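You operate a simulated robot arm through the tools that you are given. There is no shell and no other tool. Be economical: measure what you need, move in short steps, check, and stop when the job is done.

You are at the controls of a simulated robot arm. One attempt, no reset.

## Task
Bring the air up for machine 1 and set it to 5 bar.
Fine: shut the white drain lever, then open the green main lever; shut the white bleed lever, then open the red air lever.

Only the result counts: the job must be done as asked and must still hold three seconds after the hand-in. Knocking over, shifting, dropping, spilling or breaking anything else fails it.

## Robot
A 7-joint arm with a two-finger parallel gripper on a trunk, on a base that drives. Base frame: it is fixed to the floor where the robot stands at the start and does not move with it; the origin is under the middle of the robot, x ahead of it, y to its left, z up. Units: mm, degrees, N and s.
Its first joint turns from -166.0 to 166.0 degrees. Places, roughly: blue hose [-500, 2250, 750]; first blue coupling [-800, 300, 800]; first drip knob [-700, 600, 700]; first green coupling [-800, 200, 800]; first grey lid latch [-600, 100, 900]; first orange hose latch [-600, 300, 700]; first pressure knob [-800, 600, 1100]; first red lever [-800, 400, 1300]; first red lid latch [-700, -100, 900]; first white lever [-800, 400, 1000]; green main lever [800, 100, 1200]; grey oil bottle [-500, 1250, 750]; orange basket [-750, 2500, 750]; orange lever [-1700, -800, 700]; second blue coupling [-800, 1700, 800]; second drip knob [-700, 2000, 700]. Payload 1.57 kg.
The tool frame sits at the grasp point between the pads (the TCP): z along the fingers, y along the line on which they close. The tips reach 30 mm beyond it. Largest opening 80 mm; finger width 17, thickness 12; the body of the gripper, 40 by 82 mm, starts 80 mm behind the TCP.
Orientation is told as [roll, pitch, yaw] about the base's x, y, z axes, in that order, counted from this pose: with the fingers straight down and closing along the base's y, the tool's x points along the base's -x, its y along +y and its z along -z.

## Interface
- The arm moves only by the tool step_arm. Its argument "deltas" is a list of rows, each an object (a shift or turn left out is 0, a gripper value left out holds the last) with "xyz": the shift along the tool's x, y, z in cm, a list of three; "angular": the turn, a rotation vector about the tool's x, y, z in degrees, a list of three; "claw": the gripper command, from -1 (fully open) to 1 (shut), values between in proportion. In form: [{"xyz": [dx, dy, dz], "angular": [wx, wy, wz], "claw": claw}, ...]. A call has 1 to 8 rows; each row shifts and turns the commanded pose from where the row before left it, along the tool's axes as they then stand. Each row takes 0.2 s and may step no farther than 50 mm and 8.6 degrees from the row before; otherwise, or with a gripper value out of range, the whole call is refused. Where a pose cannot be reached the arm comes as near as it can. A force on the tool above 40 N (or 10 N above the force at the start of the call, whichever is more), or a blocked arm, ends the call early, and 0.2 s more pass. Each finger travels about 153 mm/s and halts on what it meets, pressing with about 38 N; the grip force reading is that of the motor and also rises with nothing between the fingers. The clock runs only during rows and for 0.2 s after the last one: add rows that do not move to give the fingers time. The reply holds the time, the measured pose of the TCP, the force on the tool along the base axes, the opening and the grip force, in the units named above and with some noise, with the torque about the TCP (base axes, N m) and any sound that the robot's microphone picked up, and new pictures: "show" is both (left out), scene, wrist or none.
- Cameras (640 x 400 px; columns grow to the right, rows downward): "scene" is now at [-32, 178.1, 1335.5]; the picture's right is [-0.19, -0.98, 0.00], its down [-0.83, 0.16, -0.53] and it looks along [0.52, -0.10, -0.85] (base axes); focal length 214 px, centre (320, 200). "wrist" rides on the gripper at [72, -7, -122] in the tool frame; the picture's right is [0.09, 1.00, 0.00], its down [-0.84, 0.08, -0.54] and it looks along [-0.54, 0.05, 0.84] (tool axes); focal length 238 px, centre (320, 200). There is no depth. A picture from a camera that has moved, and an enlarged one, comes with that camera's place and axes in the base frame and with its lens.
- base_move(legs): drives the robot by 1 to 6 legs, each [ahead, left, turn to the left] in mm, mm and degrees, along the robot's own axes; the way and the turn of a leg run together, so that a leg with both is an arc; at most 1500 mm and 180 degrees a leg. The arm and the cameras ride along, it lands a little off, and it stops where it bumps. It gives what a move gives, and a new picture of the scene camera.
- pan_tilt(pan, tilt): turns the head with the scene camera to pan (to the left, within 143 degrees either way) and tilt (down, from -29 to 69), counted from straight ahead of the robot. It gives what a move gives, and a new picture of the scene camera.
- inspect(camera, box): a new picture of the part [left, top, right, bottom] of that camera's present view, enlarged. It takes no simulated time.
- finish_job(): hands the job in; it is judged then, once.

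Work in short steps. Places have to be worked out from the pictures, the camera data and where the tool is seen: move nearer, look again, correct. Check each grasp and each placing, and mend what went wrong. You have 120 turns and 260 pictures in all, those below and enlarged ones among them. Open the gripper and draw the arm clear of the work before you hand the job in, unless the task says otherwise; then end with one line.

The tools are called after ">>>" by a JSON object that holds its "op" and its "data". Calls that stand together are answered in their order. step_arm: Moves the arm, as the interface text tells. Its arguments: {"type":"object","properties":{"deltas":{"type":"array","items":{"type":"object","properties":{"xyz":{"type":"array","items":{"type":"number"}},"angular":{"type":"array","items":{"type":"number"}},"claw":{"type":"number"}}}},"show":{"type":"string","enum":["both","scene","wrist","none"]}},"required":["deltas"]} The other tools are called the same way: base_move (legs) drives the base; pan_tilt (pan, tilt) turns the head that bears the scene camera; inspect (camera, box) takes an enlarged picture of a part of a camera's view; finish_job () hands the job in.

At the start:

```text
time: 0.0
ee_pos: [-90.1, 366.4, 1444.9]
tool_rot: [-0.1, 0.1, 0.0]
wrist_force: [0.3, 0.5, -0.6]
torque: [-0.01, 0.01, 0.02]
width: 80.2
finger_force: 0.0
robot x, y, heading: [3.8, 0.5, -0.1]
head pan, tilt: [-11.1, 58.3]
```

scene: 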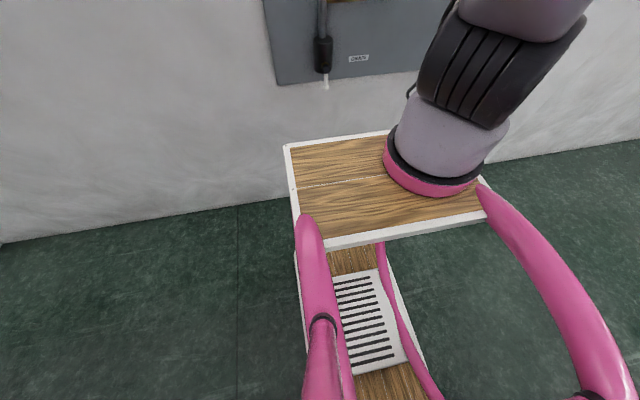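
wrist: 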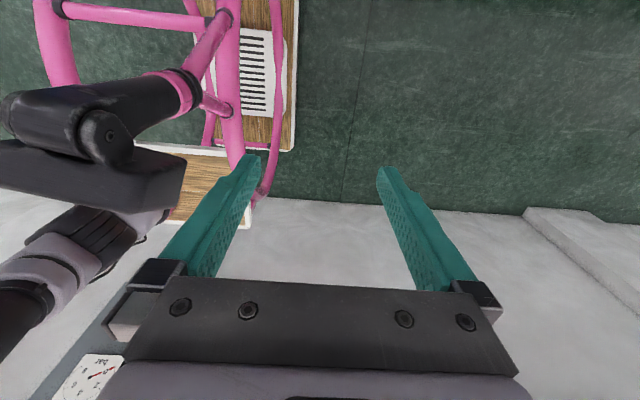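

I start by looking at the panel ahead, where the green main lever should be.

>>> {"op": "pan_tilt", "data": {"pan": 0, "tilt": 10}}

>>> {"op": "pan_tilt", "data": {"pan": 140, "tilt": 20}}

```text
time: 1.2
ee_pos: [-90.5, 365.1, 1444.8]
tool_rot: [-0.1, -0.1, 0.1]
wrist_force: [-0.9, -0.4, -0.7]
torque: [-0.03, 0.02, 0.01]
width: 79.8
finger_force: 0.1
robot x, y, heading: [0.2, 0.5, 0.1]
head pan, tilt: [0.0, 10.0]
camera scene: at [-6.4, 191.3, 1407.8], right [0.0, -1.0, 0.0], down [-0.17, 0.0, -0.98], along [0.98, 0.0, -0.17], focal length 214 px, centre (320, 200)
```

scene: 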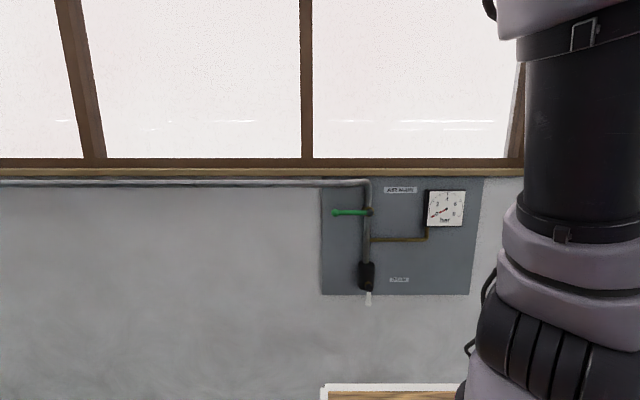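

```text
time: 3.4
ee_pos: [-89.6, 366.4, 1444.2]
tool_rot: [0.0, 0.0, 0.0]
wrist_force: [-0.1, 0.7, -0.9]
torque: [0.02, 0.03, 0.01]
width: 80.1
finger_force: 0.1
robot x, y, heading: [2.8, -1.8, 0.1]
head pan, tilt: [140.0, 20.0]
camera scene: at [-170.7, 251.2, 1391.6], right [0.64, 0.77, 0.0], down [0.26, -0.22, -0.94], along [-0.72, 0.6, -0.34], focal length 214 px, centre (320, 200)
```

scene: 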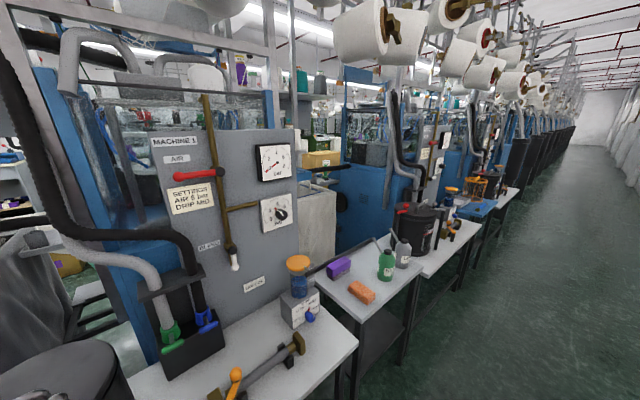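

Machine 1's panel is behind-left. I enlarge it to see the levers, knob and gauge.

>>> {"op": "inspect", "data": {"camera": "scene", "box": [140, 90, 320, 280]}}

>>> {"op": "inspect", "data": {"camera": "scene", "box": [120, 250, 380, 400]}}

>>> {"op": "pan_tilt", "data": {"pan": 0, "tilt": 25}}

>>> {"op": "inspect", "data": {"camera": "scene", "box": [300, 100, 500, 250]}}

```text
2.11 times, centred on (230, 185) of scene
camera zoom: at [-170.7, 251.2, 1391.6], right [0.64, 0.77, 0.0], down [0.26, -0.22, -0.94], along [-0.72, 0.6, -0.34], focal length 452 px, centre (510, 232)
```

zoom: 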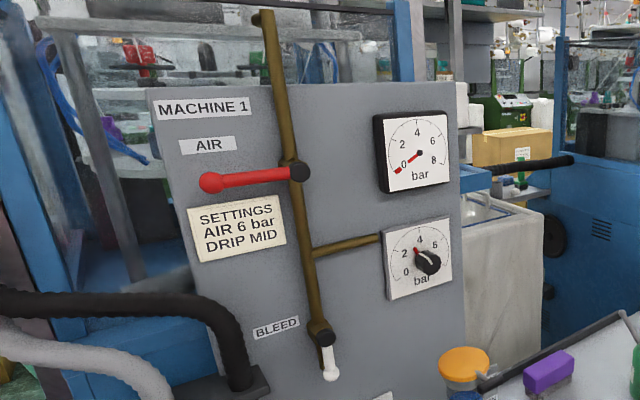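

```text
2.46 times, centred on (250, 325) of scene
camera zoom: at [-170.7, 251.2, 1391.6], right [0.64, 0.77, 0.0], down [0.26, -0.22, -0.94], along [-0.72, 0.6, -0.34], focal length 528 px, centre (492, -108)
```

zoom: 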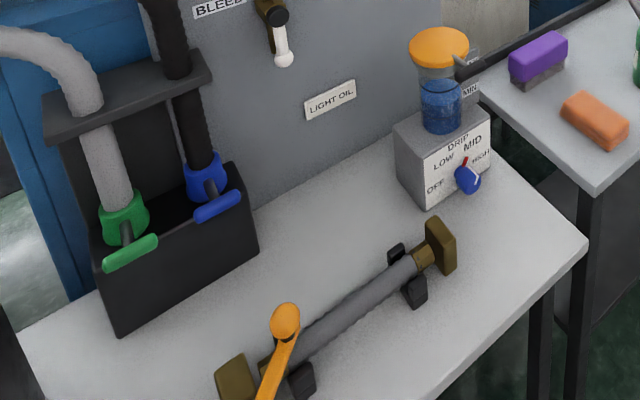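

```text
time: 5.6
ee_pos: [-90.2, 365.3, 1443.3]
tool_rot: [0.0, 0.0, 0.0]
wrist_force: [0.2, 0.6, 0.3]
torque: [-0.03, 0.0, 0.0]
width: 79.9
finger_force: 0.1
robot x, y, heading: [1.6, 0.1, -0.1]
head pan, tilt: [0.0, 25.0]
camera scene: at [-7.2, 191.4, 1383.5], right [0.0, -1.0, 0.0], down [-0.42, 0.0, -0.91], along [0.91, 0.0, -0.42], focal length 214 px, centre (320, 200)
```

scene: 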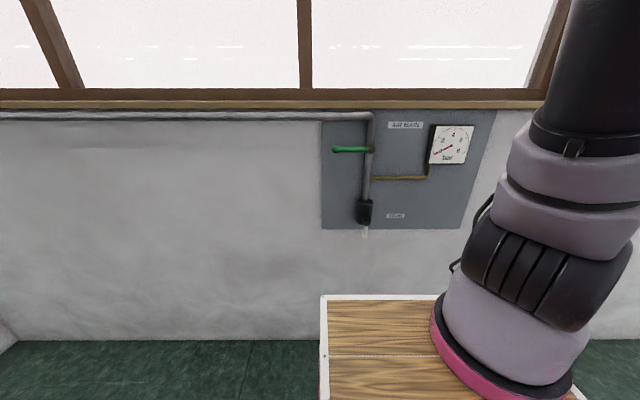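

```text
2.67 times, centred on (400, 175) of scene
camera zoom: at [-7.2, 191.4, 1383.5], right [0.0, -1.0, 0.0], down [-0.42, 0.0, -0.91], along [0.91, 0.0, -0.42], focal length 572 px, centre (107, 267)
```

zoom: 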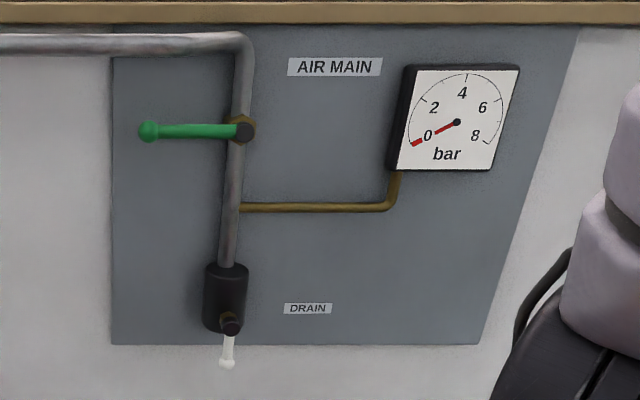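

The readout: main lever and both process levers are shut, both white levers open (in line with the pipe), supply gauge 0. The green lever pivot is at about [800, 6, 1222] and the drain pivot at about [800, -11, 906]. I bring the arm forward first, tool still down.

>>> {"op": "step_arm", "data": {"deltas": [{"xyz": [-4.6, -1.5, 1.0], "claw": 1}, {"xyz": [-4.6, -1.5, 1.0]}, {"xyz": [-4.6, -1.5, 1.0]}, {"xyz": [-4.6, -1.5, 1.0]}, {"xyz": [-4.6, -1.5, 1.0]}, {"xyz": [-4.6, -1.5, 1.0]}, {"xyz": [-4.6, -1.5, 1.0]}, {"xyz": [-4.6, -1.5, 1.0]}], "show": "scene"}}

>>> {"op": "step_arm", "data": {"deltas": [{"angular": [0, -8.2, 0]}, {"angular": [0, -8.2, 0]}, {"angular": [0, -8.2, 0]}, {"angular": [0, -8.2, 0]}, {"angular": [0, -8.2, 0]}, {"angular": [0, -8.2, 0]}, {"angular": [0, -8.2, 0]}, {"angular": [0, -8.2, 0]}], "show": "both"}}

```text
time: 7.4
ee_pos: [275.8, 241.1, 1363.6]
tool_rot: [0.0, 0.0, 0.1]
wrist_force: [0.3, 0.0, 0.7]
torque: [0.0, 0.0, 0.0]
width: 0.0
finger_force: 21.8
robot x, y, heading: [-1.1, 0.5, -0.1]
head pan, tilt: [0.0, 25.0]
camera scene: at [-7.6, 191.4, 1383.5], right [0.0, -1.0, 0.0], down [-0.42, 0.0, -0.91], along [0.91, 0.0, -0.42], focal length 214 px, centre (320, 200)
```

scene: 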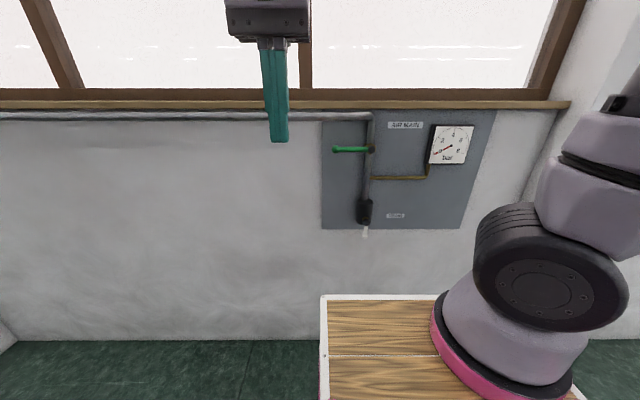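

```text
time: 9.2
ee_pos: [278.7, 246.2, 1363.5]
tool_rot: [0.0, -65.7, 0.0]
wrist_force: [0.3, 0.2, 0.3]
torque: [0.01, 0.01, -0.02]
width: 0.0
finger_force: 21.3
robot x, y, heading: [0.9, 1.1, 0.0]
head pan, tilt: [0.0, 25.0]
camera scene: at [-6.7, 191.2, 1383.6], right [0.0, -1.0, 0.0], down [-0.42, 0.0, -0.91], along [0.91, 0.0, -0.42], focal length 214 px, centre (320, 200)
camera wrist: at [137.1, 238.6, 1348.2], right [-0.04, 1.0, -0.08], down [-0.15, 0.08, 0.99], along [0.99, 0.05, 0.15], focal length 238 px, centre (320, 200)
```

scene: 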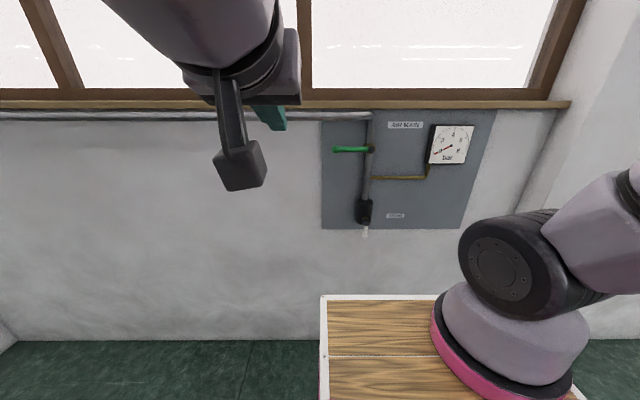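
wrist: 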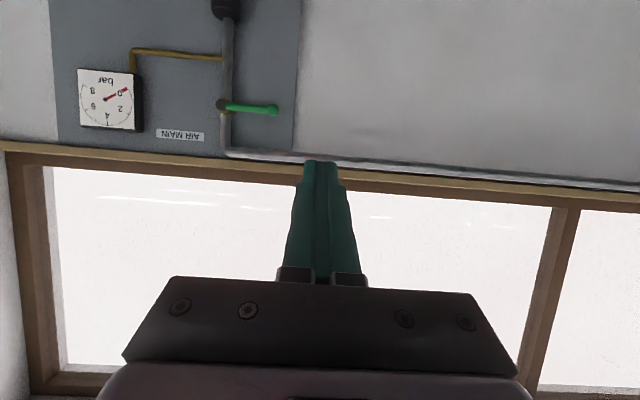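

Triangulating from both views puts the green lever's tip at about [738, 133, 1232] and its pivot at y≈20. I finish levelling the tool and move in front of and above the lever.

>>> {"op": "step_arm", "data": {"deltas": [{"angular": [0, -8.1, 0]}, {"angular": [0, -8.1, 0]}, {"angular": [0, -8.1, 0]}], "show": "none"}}

>>> {"op": "step_arm", "data": {"deltas": [{"xyz": [0.79, -1.7, 4.0]}, {"xyz": [0.79, -1.7, 4.0]}, {"xyz": [0.79, -1.7, 4.0]}, {"xyz": [0.79, -1.7, 4.0]}, {"xyz": [0.79, -1.7, 4.0]}, {"xyz": [0.79, -1.7, 4.0]}, {"xyz": [0.79, -1.7, 4.0]}, {"xyz": [0.79, -1.7, 4.0]}]}}

```text
time: 10.2
ee_pos: [313.0, 211.3, 1381.5]
tool_rot: [53.5, -84.9, -58.4]
wrist_force: [-0.2, 0.4, 0.3]
torque: [0.0, 0.02, -0.01]
width: 0.1
finger_force: 21.4
robot x, y, heading: [0.0, -2.1, 0.1]
head pan, tilt: [0.0, 25.0]
stopped in row 3: the arm was blocked; the commanded pose is now the measured one
```

```text
time: 11.6
ee_pos: [473.4, 193.4, 1341.6]
tool_rot: [51.4, -83.1, -44.8]
wrist_force: [-0.5, 1.3, 0.2]
torque: [0.0, -0.03, -0.08]
width: 0.0
finger_force: 21.7
out of reach, approached as far as the arm can: row 4, 5, 6
robot x, y, heading: [-0.1, -1.0, -0.1]
head pan, tilt: [0.0, 25.0]
stopped in row 6: the arm was blocked; the commanded pose is now the measured one
camera scene: at [-70.0, 279.8, 1387.3], right [0.95, -0.31, 0.0], down [-0.12, -0.37, -0.92], along [0.28, 0.88, -0.38], focal length 214 px, centre (320, 200)
camera wrist: at [346.9, 178.5, 1278.3], right [-0.12, 0.99, 0.0], down [-0.48, -0.06, 0.88], along [0.87, 0.1, 0.48], focal length 238 px, centre (320, 200)
```

scene: 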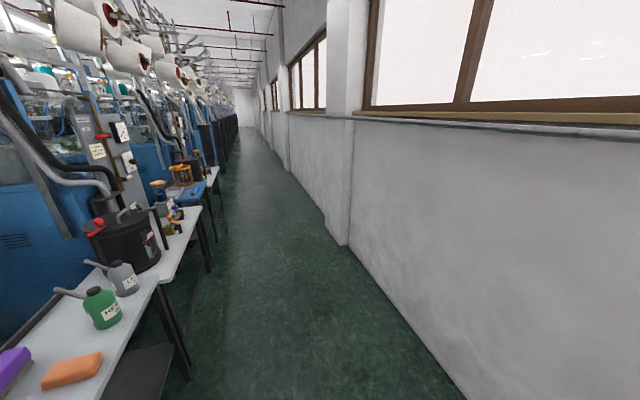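
wrist: 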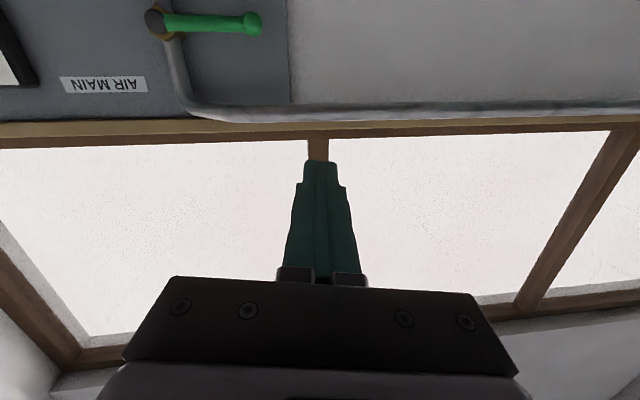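

The arm brushed the head and met a joint limit with the tool fully level. A tool pitched about 45° down-forward should be easier, so I tilt back, undo the yaw, and restore the head view.

>>> {"op": "step_arm", "data": {"deltas": [{"angular": [1.4, 8, 0]}, {"angular": [1.4, 8, 0]}, {"angular": [1.4, 8, 0]}, {"angular": [1.4, 8, 0]}, {"angular": [1.4, 8, 0]}], "show": "none"}}

>>> {"op": "pan_tilt", "data": {"pan": 5, "tilt": 20}}

```text
time: 12.8
ee_pos: [473.5, 195.1, 1343.2]
tool_rot: [3.8, -45.1, -2.6]
wrist_force: [0.3, 0.9, -0.8]
torque: [0.02, 0.0, -0.04]
width: 0.4
finger_force: 21.3
robot x, y, heading: [-0.9, 1.2, -0.2]
head pan, tilt: [0.0, 25.0]
```

```text
time: 13.4
ee_pos: [474.6, 194.9, 1342.9]
tool_rot: [3.8, -45.3, -2.7]
wrist_force: [0.6, 0.1, 1.1]
torque: [0.01, 0.02, 0.03]
width: 0.1
finger_force: 21.6
robot x, y, heading: [0.1, 1.1, 0.2]
head pan, tilt: [5.0, 20.0]
camera scene: at [-6.5, 199.1, 1391.6], right [0.09, -1.0, 0.0], down [-0.34, -0.03, -0.94], along [0.94, 0.08, -0.34], focal length 214 px, centre (320, 200)
```

scene: 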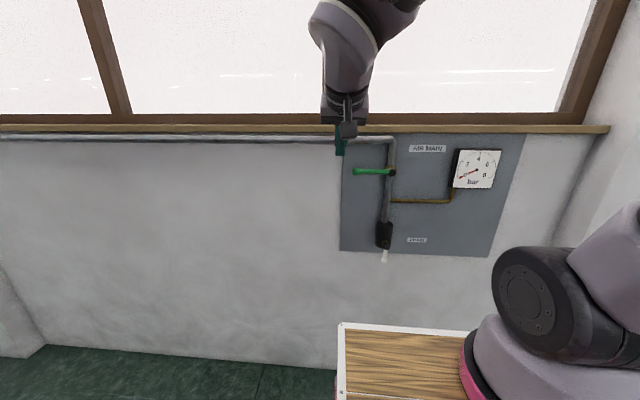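

Now the tool is at 45° and moves freely. The drain comes first: pivot about [725, 8, 951], tip z≈884. I go to a standoff in front-left of it.

>>> {"op": "step_arm", "data": {"deltas": [{"xyz": [1.92, -1.44, 4.15]}, {"xyz": [1.92, -1.44, 4.15]}, {"xyz": [1.92, -1.44, 4.15]}, {"xyz": [1.92, -1.44, 4.15]}, {"xyz": [1.92, -1.44, 4.15]}, {"xyz": [1.92, -1.44, 4.15]}, {"xyz": [1.92, -1.44, 4.15]}, {"xyz": [1.92, -1.44, 4.15]}]}}

```text
time: 15.2
ee_pos: [620.8, 114.1, 1004.9]
tool_rot: [3.9, -45.2, -2.8]
wrist_force: [0.2, 0.0, 0.5]
torque: [0.0, -0.01, 0.01]
width: 0.3
finger_force: 21.5
out of reach, approached as far as the arm can: row 4, 5, 6
robot x, y, heading: [-0.7, -2.8, -0.2]
head pan, tilt: [5.0, 20.0]
camera scene: at [-7.1, 199.0, 1391.6], right [0.09, -1.0, 0.0], down [-0.34, -0.03, -0.94], along [0.94, 0.08, -0.34], focal length 214 px, centre (320, 200)
camera wrist: at [483.1, 105.6, 1039.3], right [-0.06, 1.0, -0.02], down [0.2, 0.03, 0.98], along [0.98, 0.06, -0.21], focal length 238 px, centre (320, 200)
```

scene: 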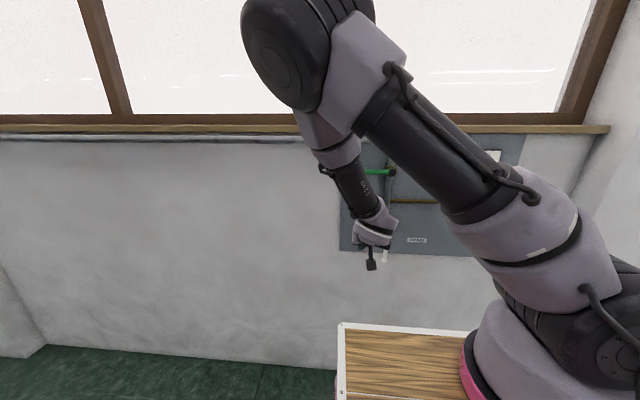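
wrist: 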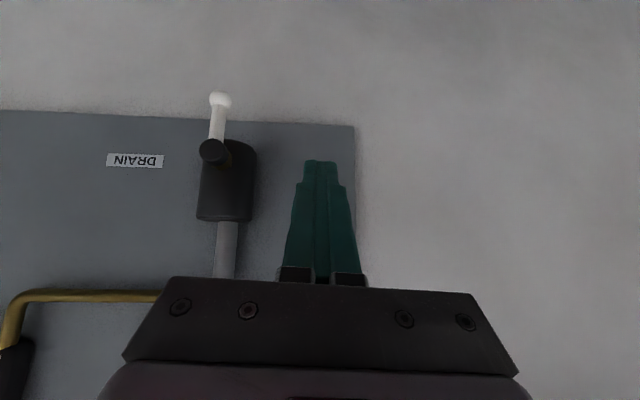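

Triangulated, the drain tip is at [722, 9, 882] and its pivot at z≈941. I move the closed fingers beside its left.

>>> {"op": "step_arm", "data": {"deltas": [{"xyz": [0.28, -1.6, 3.68]}, {"xyz": [0.28, -1.6, 3.68]}, {"xyz": [0.28, -1.6, 3.68]}, {"xyz": [0.28, -1.6, 3.68]}]}}

```text
time: 16.2
ee_pos: [718.2, 58.0, 890.1]
tool_rot: [3.8, -45.2, -2.6]
wrist_force: [-0.7, 0.2, -0.8]
torque: [-0.01, -0.01, -0.01]
width: 0.0
finger_force: 20.8
robot x, y, heading: [-2.4, -2.0, -0.1]
head pan, tilt: [5.0, 20.0]
camera scene: at [-7.0, 199.2, 1391.6], right [0.09, -1.0, 0.0], down [-0.34, -0.03, -0.94], along [0.94, 0.08, -0.34], focal length 214 px, centre (320, 200)
camera wrist: at [579.6, 48.7, 923.4], right [-0.06, 1.0, -0.02], down [0.2, 0.03, 0.98], along [0.98, 0.06, -0.21], focal length 238 px, centre (320, 200)
```

scene: 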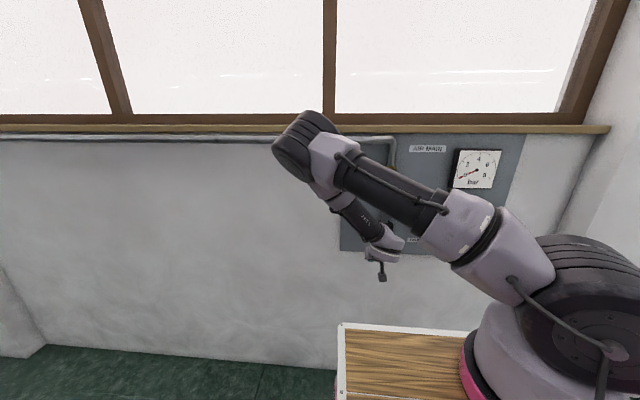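
wrist: 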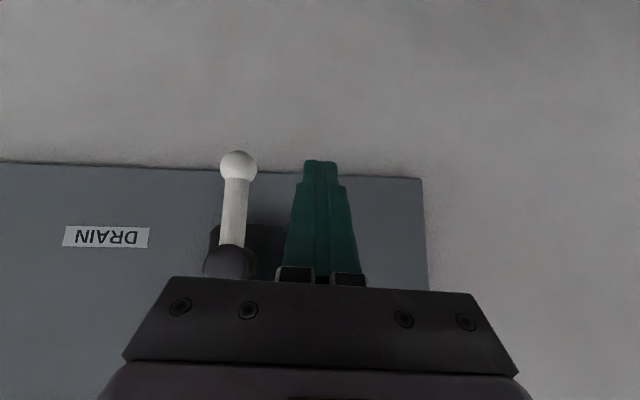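

The fingertips are beside the white lever. I push it right (-y) gently to test which way it turns.

>>> {"op": "step_arm", "data": {"deltas": [{"xyz": [0, -1.5, 0]}, {"xyz": [0, -1.5, 0]}, {"xyz": [0, -1.0, 0]}, {"xyz": [0, -1.0, 0]}], "show": "wrist"}}

```text
time: 17.2
ee_pos: [717.4, 6.7, 888.8]
tool_rot: [3.9, -45.2, -2.7]
wrist_force: [-0.3, 0.3, 1.0]
torque: [-0.03, 0.0, 0.01]
width: 0.1
finger_force: 21.9
robot x, y, heading: [-0.5, 1.6, 0.1]
head pan, tilt: [5.0, 20.0]
camera wrist: at [579.3, -0.9, 921.4], right [-0.07, 1.0, -0.02], down [0.2, 0.03, 0.98], along [0.98, 0.06, -0.2], focal length 238 px, centre (320, 200)
```

wrist: 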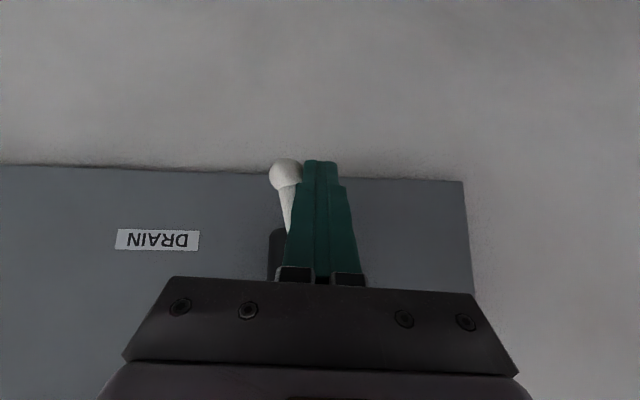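

The lever follows easily to the right. I carry on along the arc.

>>> {"op": "step_arm", "data": {"deltas": [{"xyz": [-0.3, -1.5, -0.3]}, {"xyz": [-0.6, -1.6, -0.6]}, {"xyz": [-0.8, -1.0, -0.8]}, {"xyz": [-0.8, -0.7, -0.8]}], "show": "wrist"}}

```text
time: 18.2
ee_pos: [718.3, -40.3, 922.1]
tool_rot: [4.0, -45.2, -2.6]
wrist_force: [-4.9, 5.6, 1.0]
torque: [0.05, 0.03, 0.05]
width: 0.0
finger_force: 21.8
robot x, y, heading: [0.2, 3.7, -0.0]
head pan, tilt: [5.0, 20.0]
camera wrist: at [579.8, -49.6, 955.8], right [-0.07, 1.0, -0.02], down [0.2, 0.03, 0.98], along [0.98, 0.06, -0.21], focal length 238 px, centre (320, 200)
```

wrist: 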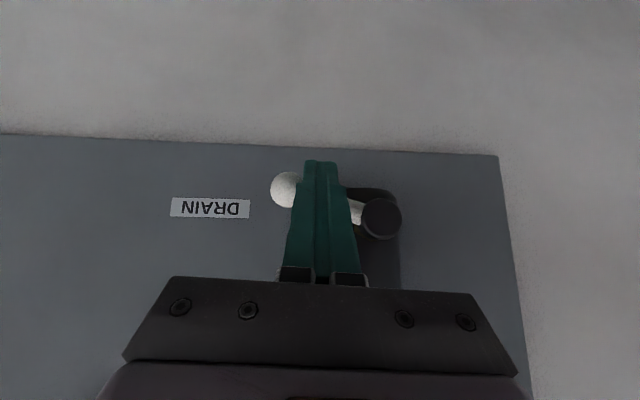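

It is about 18° short of horizontal. I push up further.

>>> {"op": "step_arm", "data": {"deltas": [{"xyz": [-0.7, -0.2, -0.7]}, {"xyz": [-0.7, 0, -0.7]}, {"xyz": [-0.4, 0, -0.4]}], "show": "wrist"}}

```text
time: 19.0
ee_pos: [713.7, -45.3, 940.9]
tool_rot: [3.5, -44.6, -2.5]
wrist_force: [-1.8, -1.5, -3.0]
torque: [-0.02, 0.06, -0.02]
width: 0.0
finger_force: 20.8
robot x, y, heading: [5.7, -1.3, 0.2]
head pan, tilt: [5.0, 20.0]
stopped in row 3: the force on the tool passed its limit at 45 N (the readings are from after the stop); the commanded pose is now the measured one
camera wrist: at [575.9, -53.6, 976.3], right [-0.07, 1.0, -0.02], down [0.22, 0.03, 0.98], along [0.97, 0.06, -0.22], focal length 238 px, centre (320, 200)
```

wrist: 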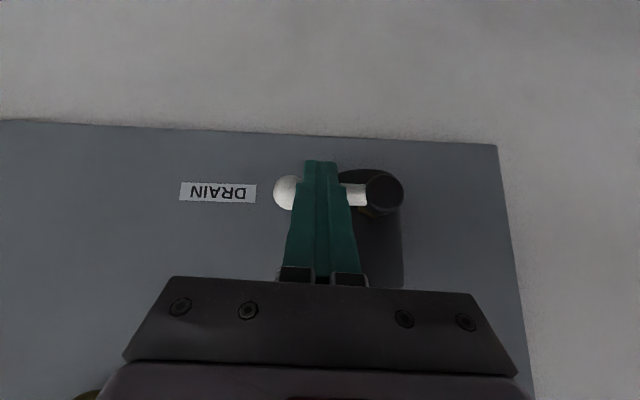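

The drain lever is horizontal and on its stop: shut. I back out and rise to the green lever.

>>> {"op": "step_arm", "data": {"deltas": [{"xyz": [0.5, 0, 0.5]}, {"xyz": [0, 0, -5]}, {"xyz": [0, 0, -5]}, {"xyz": [0, 0, -5]}], "show": "wrist"}}

>>> {"op": "step_arm", "data": {"deltas": [{"xyz": [-2.83, 2.29, -2.83]}, {"xyz": [-2.83, 2.29, -2.83]}, {"xyz": [-2.83, 2.29, -2.83]}, {"xyz": [-2.83, 2.29, -2.83]}, {"xyz": [-2.83, 2.29, -2.83]}, {"xyz": [-2.83, 2.29, -2.83]}, {"xyz": [-2.83, 2.29, -2.83]}]}}

```text
time: 20.0
ee_pos: [690.1, -34.1, 1036.5]
tool_rot: [3.5, -44.4, -2.5]
wrist_force: [0.6, 0.0, 0.1]
torque: [0.0, 0.01, 0.0]
width: 0.0
finger_force: 21.3
out of reach, approached as far as the arm can: row 2, 3, 4
robot x, y, heading: [-1.3, 1.6, 0.3]
head pan, tilt: [5.0, 20.0]
camera wrist: at [552.7, -43.7, 1073.7], right [-0.07, 1.0, -0.02], down [0.22, 0.03, 0.98], along [0.97, 0.06, -0.22], focal length 238 px, centre (320, 200)
```

wrist: 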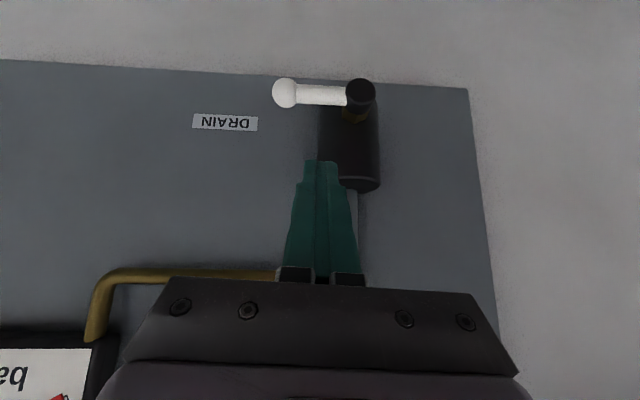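

```text
time: 21.6
ee_pos: [689.3, 111.1, 1326.3]
tool_rot: [3.7, -44.5, -2.5]
wrist_force: [-0.2, -0.3, 0.6]
torque: [-0.01, 0.0, 0.01]
width: 0.0
finger_force: 21.4
robot x, y, heading: [-2.4, -3.0, -0.2]
head pan, tilt: [5.0, 20.0]
camera scene: at [-6.2, 198.9, 1391.7], right [0.09, -1.0, 0.0], down [-0.34, -0.03, -0.94], along [0.94, 0.08, -0.34], focal length 214 px, centre (320, 200)
camera wrist: at [552.6, 103.0, 1362.2], right [-0.07, 1.0, -0.02], down [0.22, 0.03, 0.98], along [0.97, 0.06, -0.22], focal length 238 px, centre (320, 200)
```

scene: 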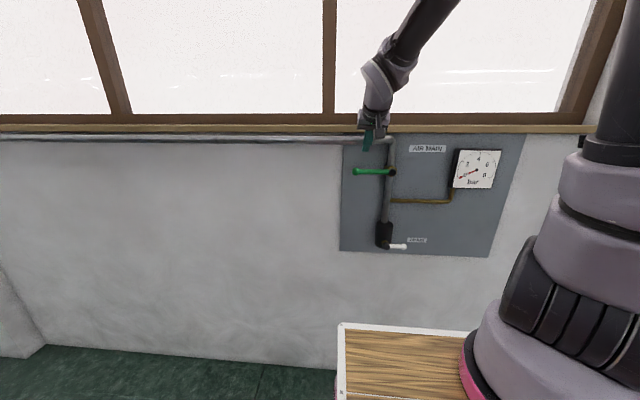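
wrist: 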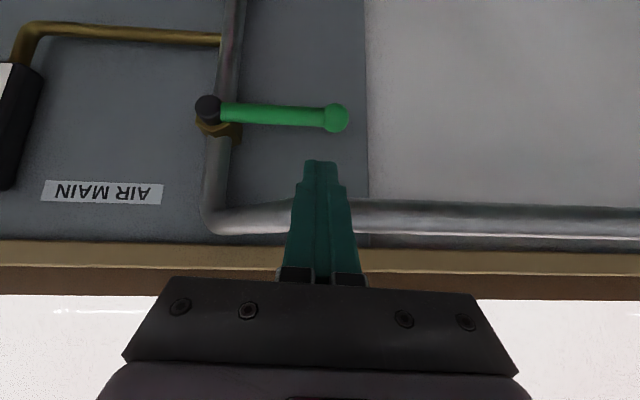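

The drain holds shut. Re-triangulated, the green ball is at about [762, 131, 1229]. I place the closed fingers just above the lever near its end.

>>> {"op": "step_arm", "data": {"deltas": [{"xyz": [-0.42, 0.2, 3.9]}, {"xyz": [-0.42, 0.2, 3.9]}]}}

```text
time: 22.2
ee_pos: [750.8, 113.1, 1274.7]
tool_rot: [4.0, -44.5, -2.8]
wrist_force: [1.5, -1.3, 0.3]
torque: [0.14, 0.03, 0.14]
width: 0.0
finger_force: 21.4
robot x, y, heading: [3.0, -2.1, -0.2]
head pan, tilt: [5.0, 20.0]
camera scene: at [-5.6, 196.8, 1392.0], right [0.09, -1.0, 0.0], down [-0.34, -0.03, -0.94], along [0.94, 0.08, -0.34], focal length 214 px, centre (320, 200)
camera wrist: at [614.1, 104.5, 1310.9], right [-0.06, 1.0, -0.02], down [0.22, 0.03, 0.98], along [0.97, 0.06, -0.22], focal length 238 px, centre (320, 200)
```

scene: 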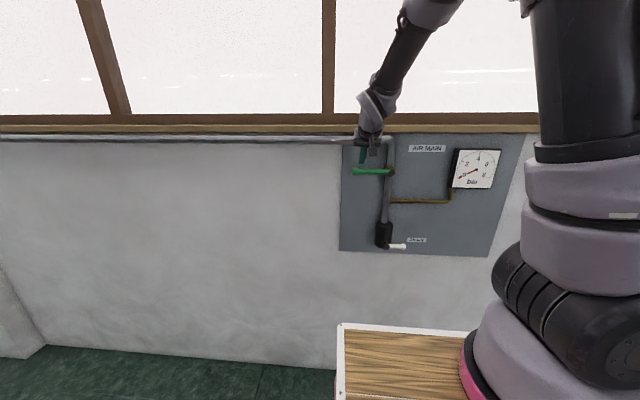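
wrist: 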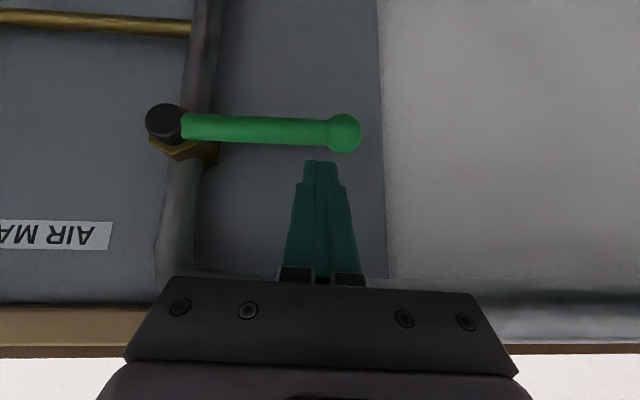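

Now I push down to test the direction.

>>> {"op": "step_arm", "data": {"deltas": [{"xyz": [0.7, 0, 0.7]}, {"xyz": [0.7, 0, 0.7]}, {"xyz": [0.7, 0, 0.7]}, {"xyz": [0.7, 0, 0.7]}, {"xyz": [0.7, 0, 0.7]}], "show": "wrist"}}

```text
time: 23.4
ee_pos: [750.1, 117.9, 1225.9]
tool_rot: [3.6, -44.6, -2.5]
wrist_force: [-4.2, -3.0, 1.7]
torque: [-0.01, 0.06, -0.02]
width: 0.0
finger_force: 21.1
robot x, y, heading: [0.0, -0.4, -0.1]
head pan, tilt: [5.0, 20.0]
camera wrist: at [612.9, 110.2, 1261.7], right [-0.07, 1.0, -0.02], down [0.21, 0.03, 0.98], along [0.97, 0.06, -0.22], focal length 238 px, centre (320, 200)
```

wrist: 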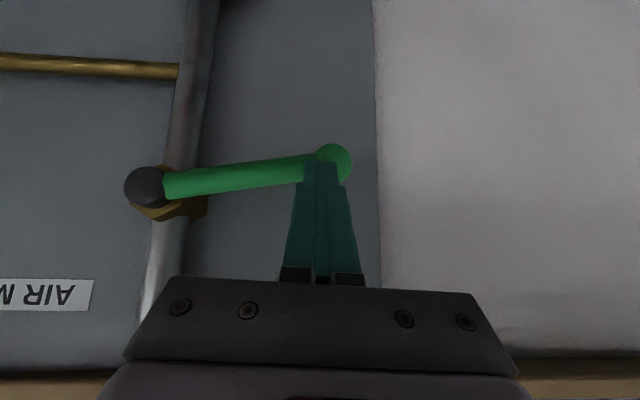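

It turns down. I follow the arc around the pivot (y≈21, z≈1228).

>>> {"op": "step_arm", "data": {"deltas": [{"xyz": [0.95, -0.85, 0.95]}, {"xyz": [0.95, -0.85, 0.95]}, {"xyz": [1.1, -1.1, 1.1]}, {"xyz": [1.1, -1.1, 1.1]}], "show": "wrist"}}

```text
time: 24.4
ee_pos: [752.4, 84.6, 1168.3]
tool_rot: [3.6, -44.6, -2.5]
wrist_force: [0.0, -0.7, -0.8]
torque: [0.0, 0.0, 0.0]
width: 0.1
finger_force: 20.9
robot x, y, heading: [1.1, 0.7, 0.0]
head pan, tilt: [5.0, 20.0]
camera wrist: at [615.7, 75.1, 1203.5], right [-0.07, 1.0, -0.02], down [0.21, 0.03, 0.98], along [0.97, 0.06, -0.22], focal length 238 px, centre (320, 200)
```

wrist: 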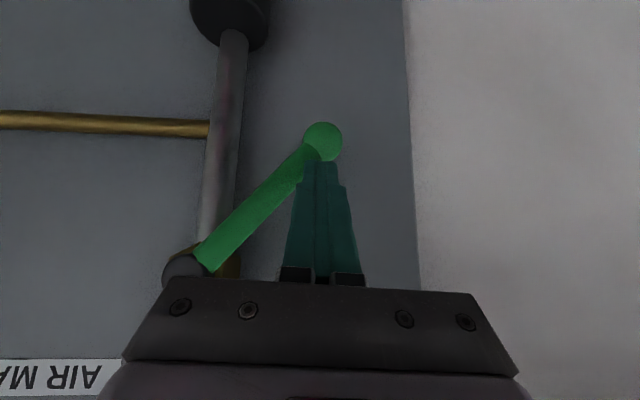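

About 45° done. I continue toward vertical.

>>> {"op": "step_arm", "data": {"deltas": [{"xyz": [0.8, -1.5, 0.8]}, {"xyz": [0.6, -1.6, 0.6]}, {"xyz": [0.2, -1.6, 0.2]}, {"xyz": [0, -1.5, 0]}], "show": "wrist"}}

```text
time: 25.4
ee_pos: [750.8, 22.8, 1140.4]
tool_rot: [3.5, -44.7, -2.5]
wrist_force: [0.0, -0.6, -0.6]
torque: [0.02, 0.01, -0.02]
width: 0.0
finger_force: 21.1
robot x, y, heading: [-2.4, -3.1, -0.2]
head pan, tilt: [5.0, 20.0]
camera wrist: at [612.3, 13.4, 1177.0], right [-0.07, 1.0, -0.02], down [0.21, 0.03, 0.98], along [0.97, 0.06, -0.22], focal length 238 px, centre (320, 200)
```

wrist: 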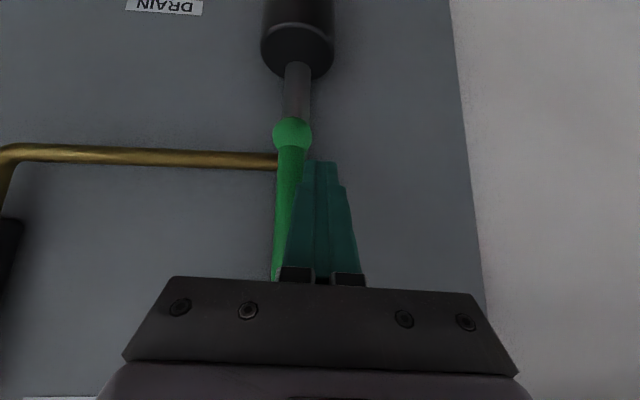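

Nearly vertical; I push on until it meets its stop.

>>> {"op": "step_arm", "data": {"deltas": [{"xyz": [0, -0.8, 0]}, {"xyz": [0, -0.8, 0]}, {"xyz": [0, -0.6, 0]}], "show": "wrist"}}

```text
time: 26.2
ee_pos: [747.3, 0.7, 1141.1]
tool_rot: [3.5, -44.5, -2.6]
wrist_force: [-22.9, 8.8, -1.3]
torque: [0.17, 0.34, 0.29]
width: 0.1
finger_force: 21.2
robot x, y, heading: [0.6, -1.1, 0.1]
head pan, tilt: [5.0, 20.0]
camera wrist: at [609.8, -8.6, 1176.2], right [-0.06, 1.0, -0.02], down [0.22, 0.03, 0.98], along [0.97, 0.06, -0.22], focal length 238 px, centre (320, 200)
```

wrist: 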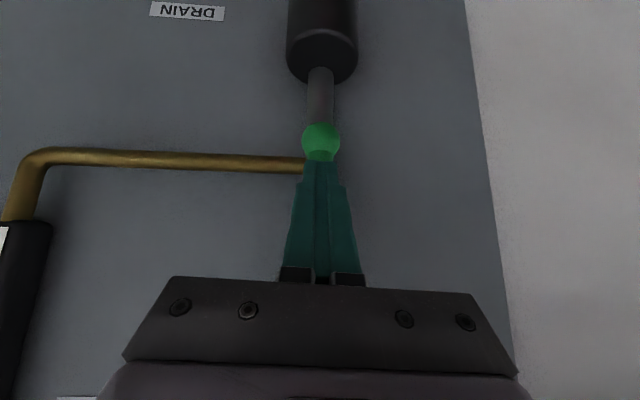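

The reaction is now mostly along x: the finger rides against the lever/pipe. I draw back and look.

>>> {"op": "step_arm", "data": {"deltas": [{"xyz": [0, 0, -4]}, {"xyz": [0, 0, -4]}, {"xyz": [0, 2, -3]}]}}

>>> {"op": "inspect", "data": {"camera": "scene", "box": [330, 120, 530, 260]}}

```text
time: 27.2
ee_pos: [686.8, -65.3, 1218.5]
tool_rot: [3.7, -44.4, -12.7]
wrist_force: [0.3, 0.2, -0.7]
torque: [-0.01, 0.02, 0.02]
width: 0.1
finger_force: 21.3
robot x, y, heading: [-3.7, -1.9, -0.2]
head pan, tilt: [5.0, 20.0]
stopped in row 3: the arm was blocked; the commanded pose is now the measured one
camera scene: at [-6.3, 198.5, 1391.7], right [0.09, -1.0, 0.0], down [-0.34, -0.03, -0.94], along [0.94, 0.08, -0.34], focal length 214 px, centre (320, 200)
camera wrist: at [549.8, -50.6, 1255.2], right [0.11, 0.99, -0.02], down [0.22, -0.01, 0.98], along [0.97, -0.11, -0.22], focal length 238 px, centre (320, 200)
```

scene: 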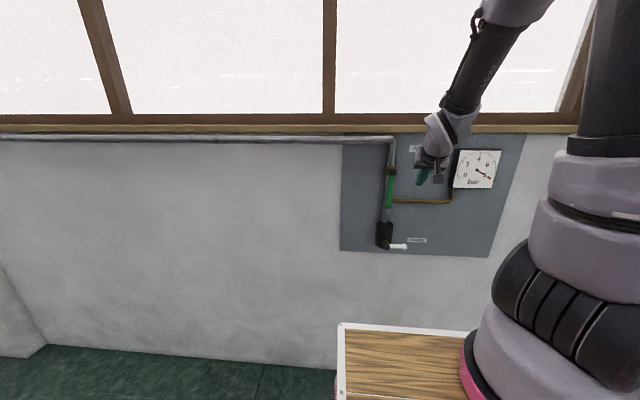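
wrist: 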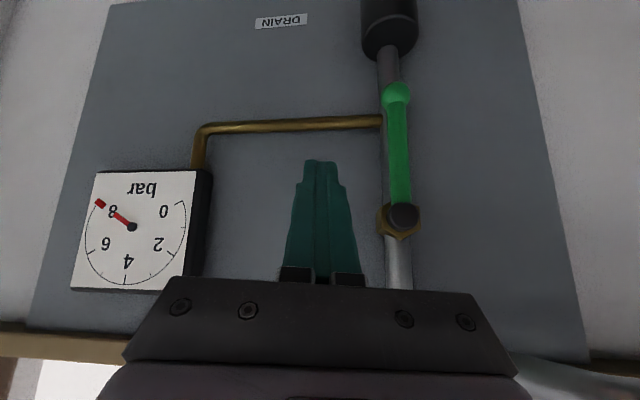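

```text
2.86 times, centred on (430, 190) of scene
camera zoom: at [-6.3, 198.5, 1391.7], right [0.09, -1.0, 0.0], down [-0.34, -0.03, -0.94], along [0.94, 0.08, -0.34], focal length 613 px, centre (6, 229)
```

zoom: 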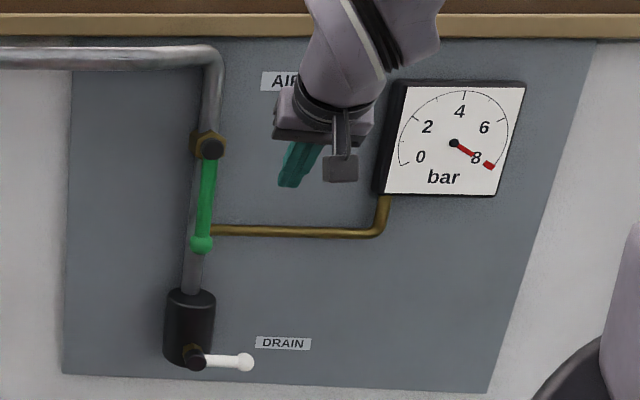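

The main gauge reads 8 bar, green lever in line with the pipe, drain shut. Next I retract the arm to a compact pose before turning to machine 1.

>>> {"op": "step_arm", "data": {"deltas": [{"xyz": [0, 2, -1.0], "angular": [-3.5, 0, -3.5]}, {"xyz": [0, 3, -2], "angular": [-3.5, 0, -3.5]}, {"xyz": [0.6, 3.2, -3]}, {"xyz": [0.8, 3.2, -3]}, {"xyz": [0.8, 3.2, -3]}, {"xyz": [0.8, 3.2, -3]}, {"xyz": [0.8, 3.2, -3]}, {"xyz": [0.8, 3.2, -3]}], "show": "scene"}}

```text
time: 29.0
ee_pos: [513.9, 176.4, 1345.0]
tool_rot: [3.7, -44.9, -2.8]
wrist_force: [0.8, 0.6, -0.1]
torque: [0.02, 0.04, 0.01]
width: 0.0
finger_force: 20.9
robot x, y, heading: [-1.4, -1.2, -0.1]
head pan, tilt: [5.0, 20.0]
camera scene: at [-6.2, 198.8, 1391.7], right [0.09, -1.0, 0.0], down [-0.34, -0.03, -0.94], along [0.94, 0.08, -0.34], focal length 214 px, centre (320, 200)
```

scene: 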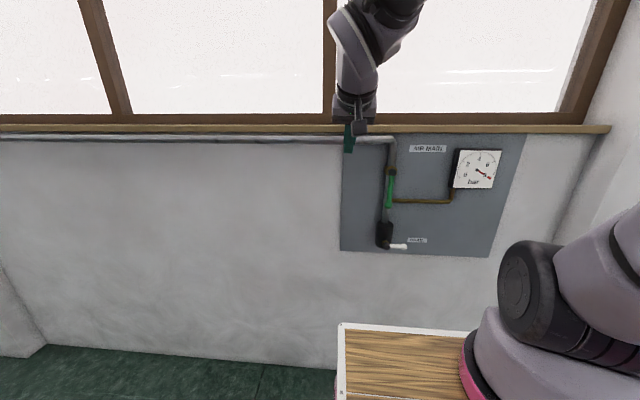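

I pull in another 100 mm, then sidestep left 380 mm and turn around.

>>> {"op": "step_arm", "data": {"deltas": [{"xyz": [3.5, 0, -3.5]}, {"xyz": [3.5, 0, -3.5]}], "show": "none"}}

>>> {"op": "base_move", "data": {"legs": [[0, 400, 0], [0, 0, 180]]}}

```text
time: 29.6
ee_pos: [412.8, 176.1, 1344.5]
tool_rot: [3.7, -44.9, -2.8]
wrist_force: [0.2, -0.7, -1.1]
torque: [-0.01, 0.01, -0.03]
width: 0.2
finger_force: 21.7
robot x, y, heading: [-1.2, -1.1, -0.1]
head pan, tilt: [5.0, 20.0]
```

```text
time: 39.2
ee_pos: [-424.2, 239.6, 1345.9]
tool_rot: [3.6, -45.0, 173.5]
wrist_force: [0.9, -0.2, 0.0]
torque: [0.01, 0.01, 0.02]
width: 0.2
finger_force: 21.0
robot x, y, heading: [-2.4, 385.5, 176.3]
head pan, tilt: [5.0, 20.0]
camera scene: at [-7.1, 191.5, 1391.6], right [-0.02, 1.0, 0.0], down [0.34, 0.01, -0.94], along [-0.94, -0.02, -0.34], focal length 214 px, centre (320, 200)
```

scene: 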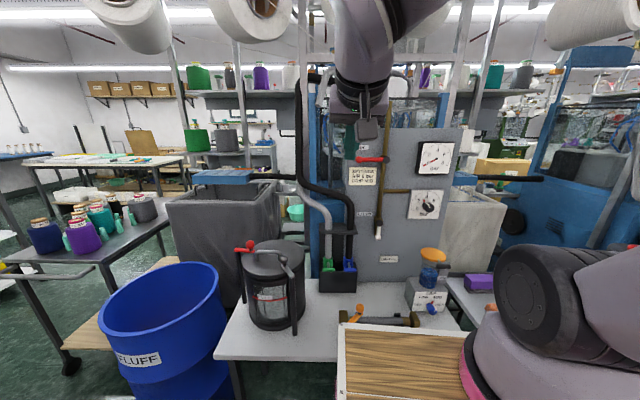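

Turned around. I correct the heading and look closely at the panel.

>>> {"op": "base_move", "data": {"legs": [[0, 0, 3.7]]}}

>>> {"op": "inspect", "data": {"camera": "scene", "box": [330, 100, 510, 330]}}

>>> {"op": "inspect", "data": {"camera": "wrist", "box": [0, 0, 640, 400]}}

```text
time: 40.1
ee_pos: [-414.9, 212.5, 1345.4]
tool_rot: [3.8, -45.0, 177.2]
wrist_force: [-0.4, 0.3, -0.3]
torque: [0.01, 0.0, 0.02]
width: 0.1
finger_force: 21.9
robot x, y, heading: [-0.9, 388.7, -179.9]
head pan, tilt: [5.0, 20.0]
camera scene: at [5.8, 191.5, 1391.6], right [-0.09, 1.0, 0.0], down [0.34, 0.03, -0.94], along [-0.94, -0.08, -0.34], focal length 214 px, centre (320, 200)
```

scene: 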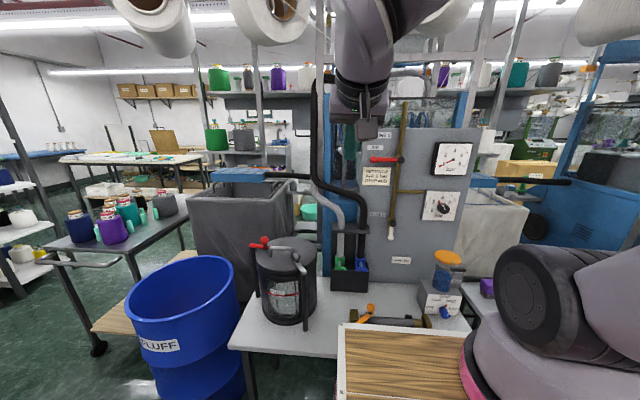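

```text
1.74 times, centred on (420, 215) of scene
camera zoom: at [5.8, 191.5, 1391.6], right [-0.09, 1.0, 0.0], down [0.34, 0.03, -0.94], along [-0.94, -0.08, -0.34], focal length 373 px, centre (146, 174)
```

zoom: 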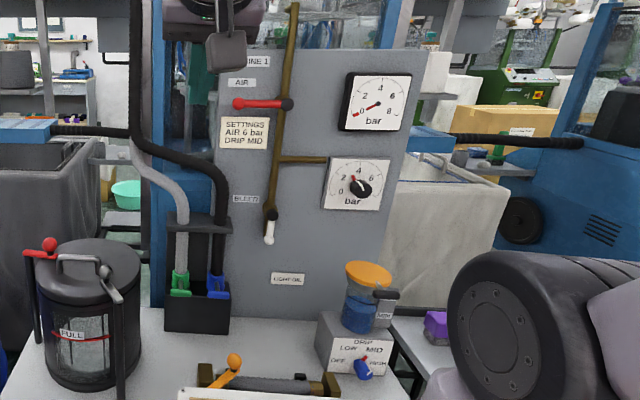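

```text
1.00 times, centred on (320, 200) of wrist (not enlarged: the box is as wide or as high as the picture)
camera zoom: at [-277.5, 219.4, 1379.8], right [0.06, -1.0, -0.02], down [-0.21, -0.03, 0.98], along [-0.98, -0.06, -0.21], focal length 238 px, centre (320, 200)
```

zoom: 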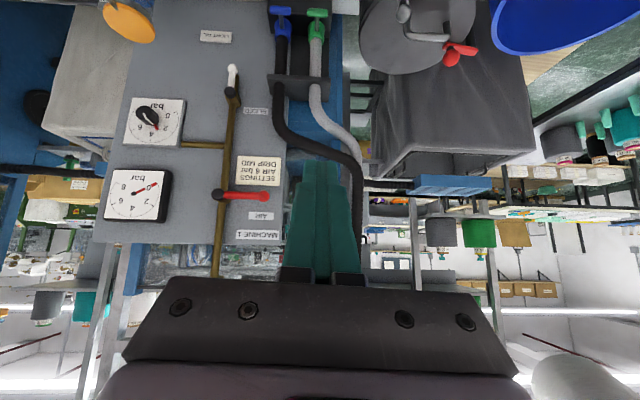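

Triangulated in the base frame: red pivot ≈[-840, 429, 1255] with tip y≈318, bleed pivot ≈[-825, 421, 991] with tip z≈926, knob ≈[-815, 608, 1080]. I sidestep right 60 mm, then reach to a standoff by the bleed lever's left side.

>>> {"op": "base_move", "data": {"legs": [[0, -60, 0]]}}

>>> {"op": "step_arm", "data": {"deltas": [{"xyz": [-0.19, -1.2, 4.75]}, {"xyz": [-0.19, -1.2, 4.75]}, {"xyz": [-0.19, -1.2, 4.75]}, {"xyz": [-0.19, -1.2, 4.75]}, {"xyz": [-0.19, -1.2, 4.75]}, {"xyz": [-0.19, -1.2, 4.75]}, {"xyz": [-0.19, -1.2, 4.75]}]}}

```text
time: 41.0
ee_pos: [-414.5, 273.7, 1346.2]
tool_rot: [3.7, -45.0, 177.3]
wrist_force: [0.2, -0.2, -0.5]
torque: [-0.01, 0.0, 0.01]
width: 0.2
finger_force: 21.5
robot x, y, heading: [-0.8, 453.0, -179.6]
head pan, tilt: [5.0, 20.0]
camera scene: at [5.7, 253.2, 1391.6], right [-0.09, 1.0, 0.0], down [0.34, 0.03, -0.94], along [-0.94, -0.08, -0.34], focal length 214 px, centre (320, 200)
```

scene: 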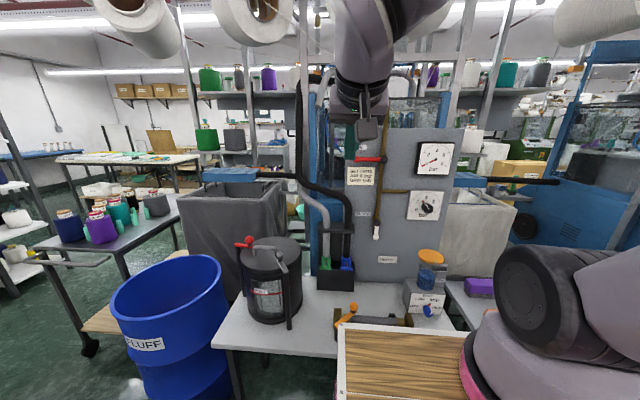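

```text
time: 42.6
ee_pos: [-661.1, 346.4, 1116.5]
tool_rot: [3.9, -45.0, 177.2]
wrist_force: [0.6, 0.4, 0.3]
torque: [-0.01, 0.01, 0.06]
width: 0.0
finger_force: 21.4
robot x, y, heading: [-2.1, 449.5, -179.8]
head pan, tilt: [5.0, 20.0]
camera scene: at [5.8, 254.0, 1391.7], right [-0.09, 1.0, 0.0], down [0.34, 0.03, -0.94], along [-0.94, -0.08, -0.34], focal length 214 px, centre (320, 200)
camera wrist: at [-524.2, 354.4, 1151.0], right [0.06, -1.0, -0.02], down [-0.21, -0.03, 0.98], along [-0.98, -0.06, -0.21], focal length 238 px, centre (320, 200)
```

scene: 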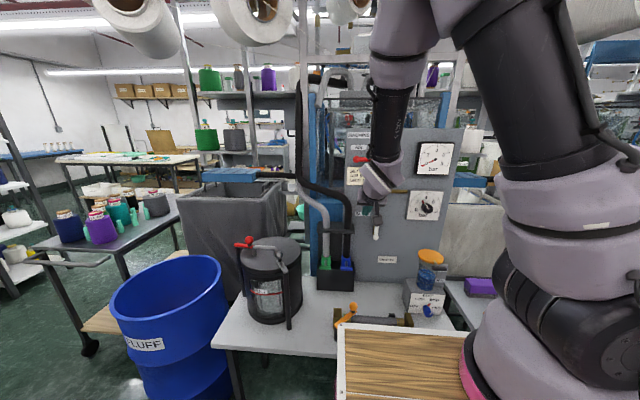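
wrist: 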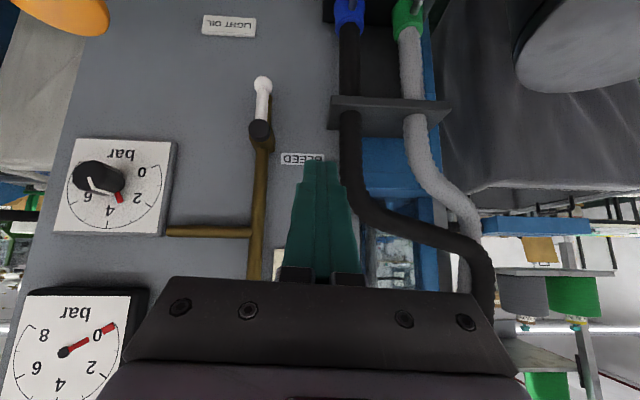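

Refined: bleed pivot ≈[-798, 415, 1006], tip z≈941. The black hose is close on the left, so I come in at y≈386, just beside the lever.

>>> {"op": "step_arm", "data": {"deltas": [{"xyz": [0.44, -1.3, 4.2]}, {"xyz": [0.44, -1.3, 4.2]}, {"xyz": [0.44, -1.3, 4.2]}], "show": "wrist"}}

```text
time: 43.5
ee_pos: [-738.6, 382.5, 1015.9]
tool_rot: [3.8, -45.0, 177.3]
wrist_force: [-0.4, 0.2, 0.1]
torque: [-0.01, -0.02, 0.02]
width: 0.1
finger_force: 21.3
robot x, y, heading: [-0.4, 446.1, 180.1]
head pan, tilt: [5.0, 20.0]
camera wrist: at [-602.4, 389.2, 1050.6], right [0.06, -1.0, -0.02], down [-0.21, -0.03, 0.98], along [-0.98, -0.06, -0.21], focal length 238 px, centre (320, 200)
```

wrist: 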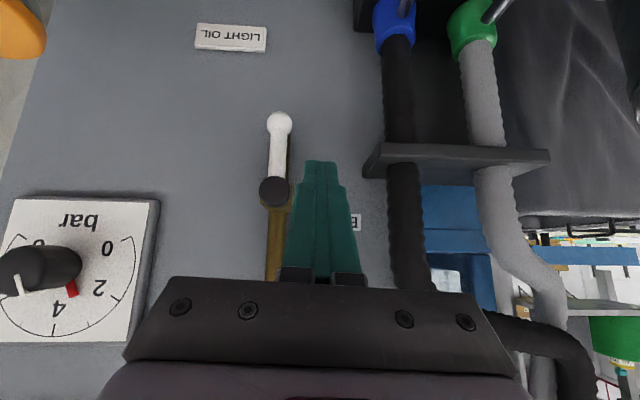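

The hose bracket triangulates back near the panel plane (D≈840, y≈325), so the gripper body clears. I go in the last 85 mm.

>>> {"op": "step_arm", "data": {"deltas": [{"xyz": [0.3, -0.2, 4.2]}, {"xyz": [0.3, -0.2, 4.2]}], "show": "wrist"}}

```text
time: 44.0
ee_pos: [-790.4, 384.7, 951.8]
tool_rot: [3.7, -45.0, 177.1]
wrist_force: [0.1, -0.1, -0.2]
torque: [-0.01, 0.0, -0.01]
width: 0.0
finger_force: 21.1
robot x, y, heading: [-2.4, 451.8, 180.2]
head pan, tilt: [5.0, 20.0]
camera wrist: at [-654.7, 392.4, 985.8], right [0.06, -1.0, -0.02], down [-0.21, -0.03, 0.98], along [-0.98, -0.06, -0.21], focal length 238 px, centre (320, 200)
```

wrist: 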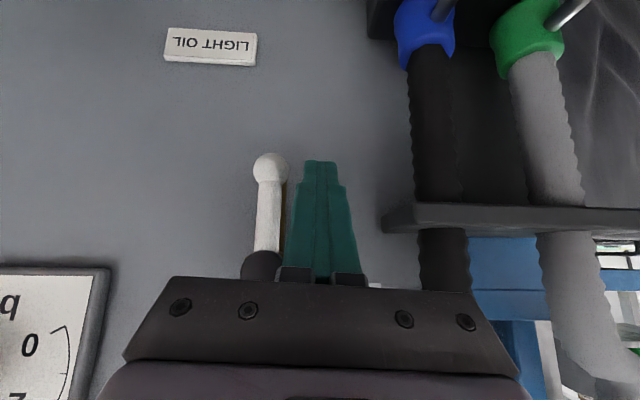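

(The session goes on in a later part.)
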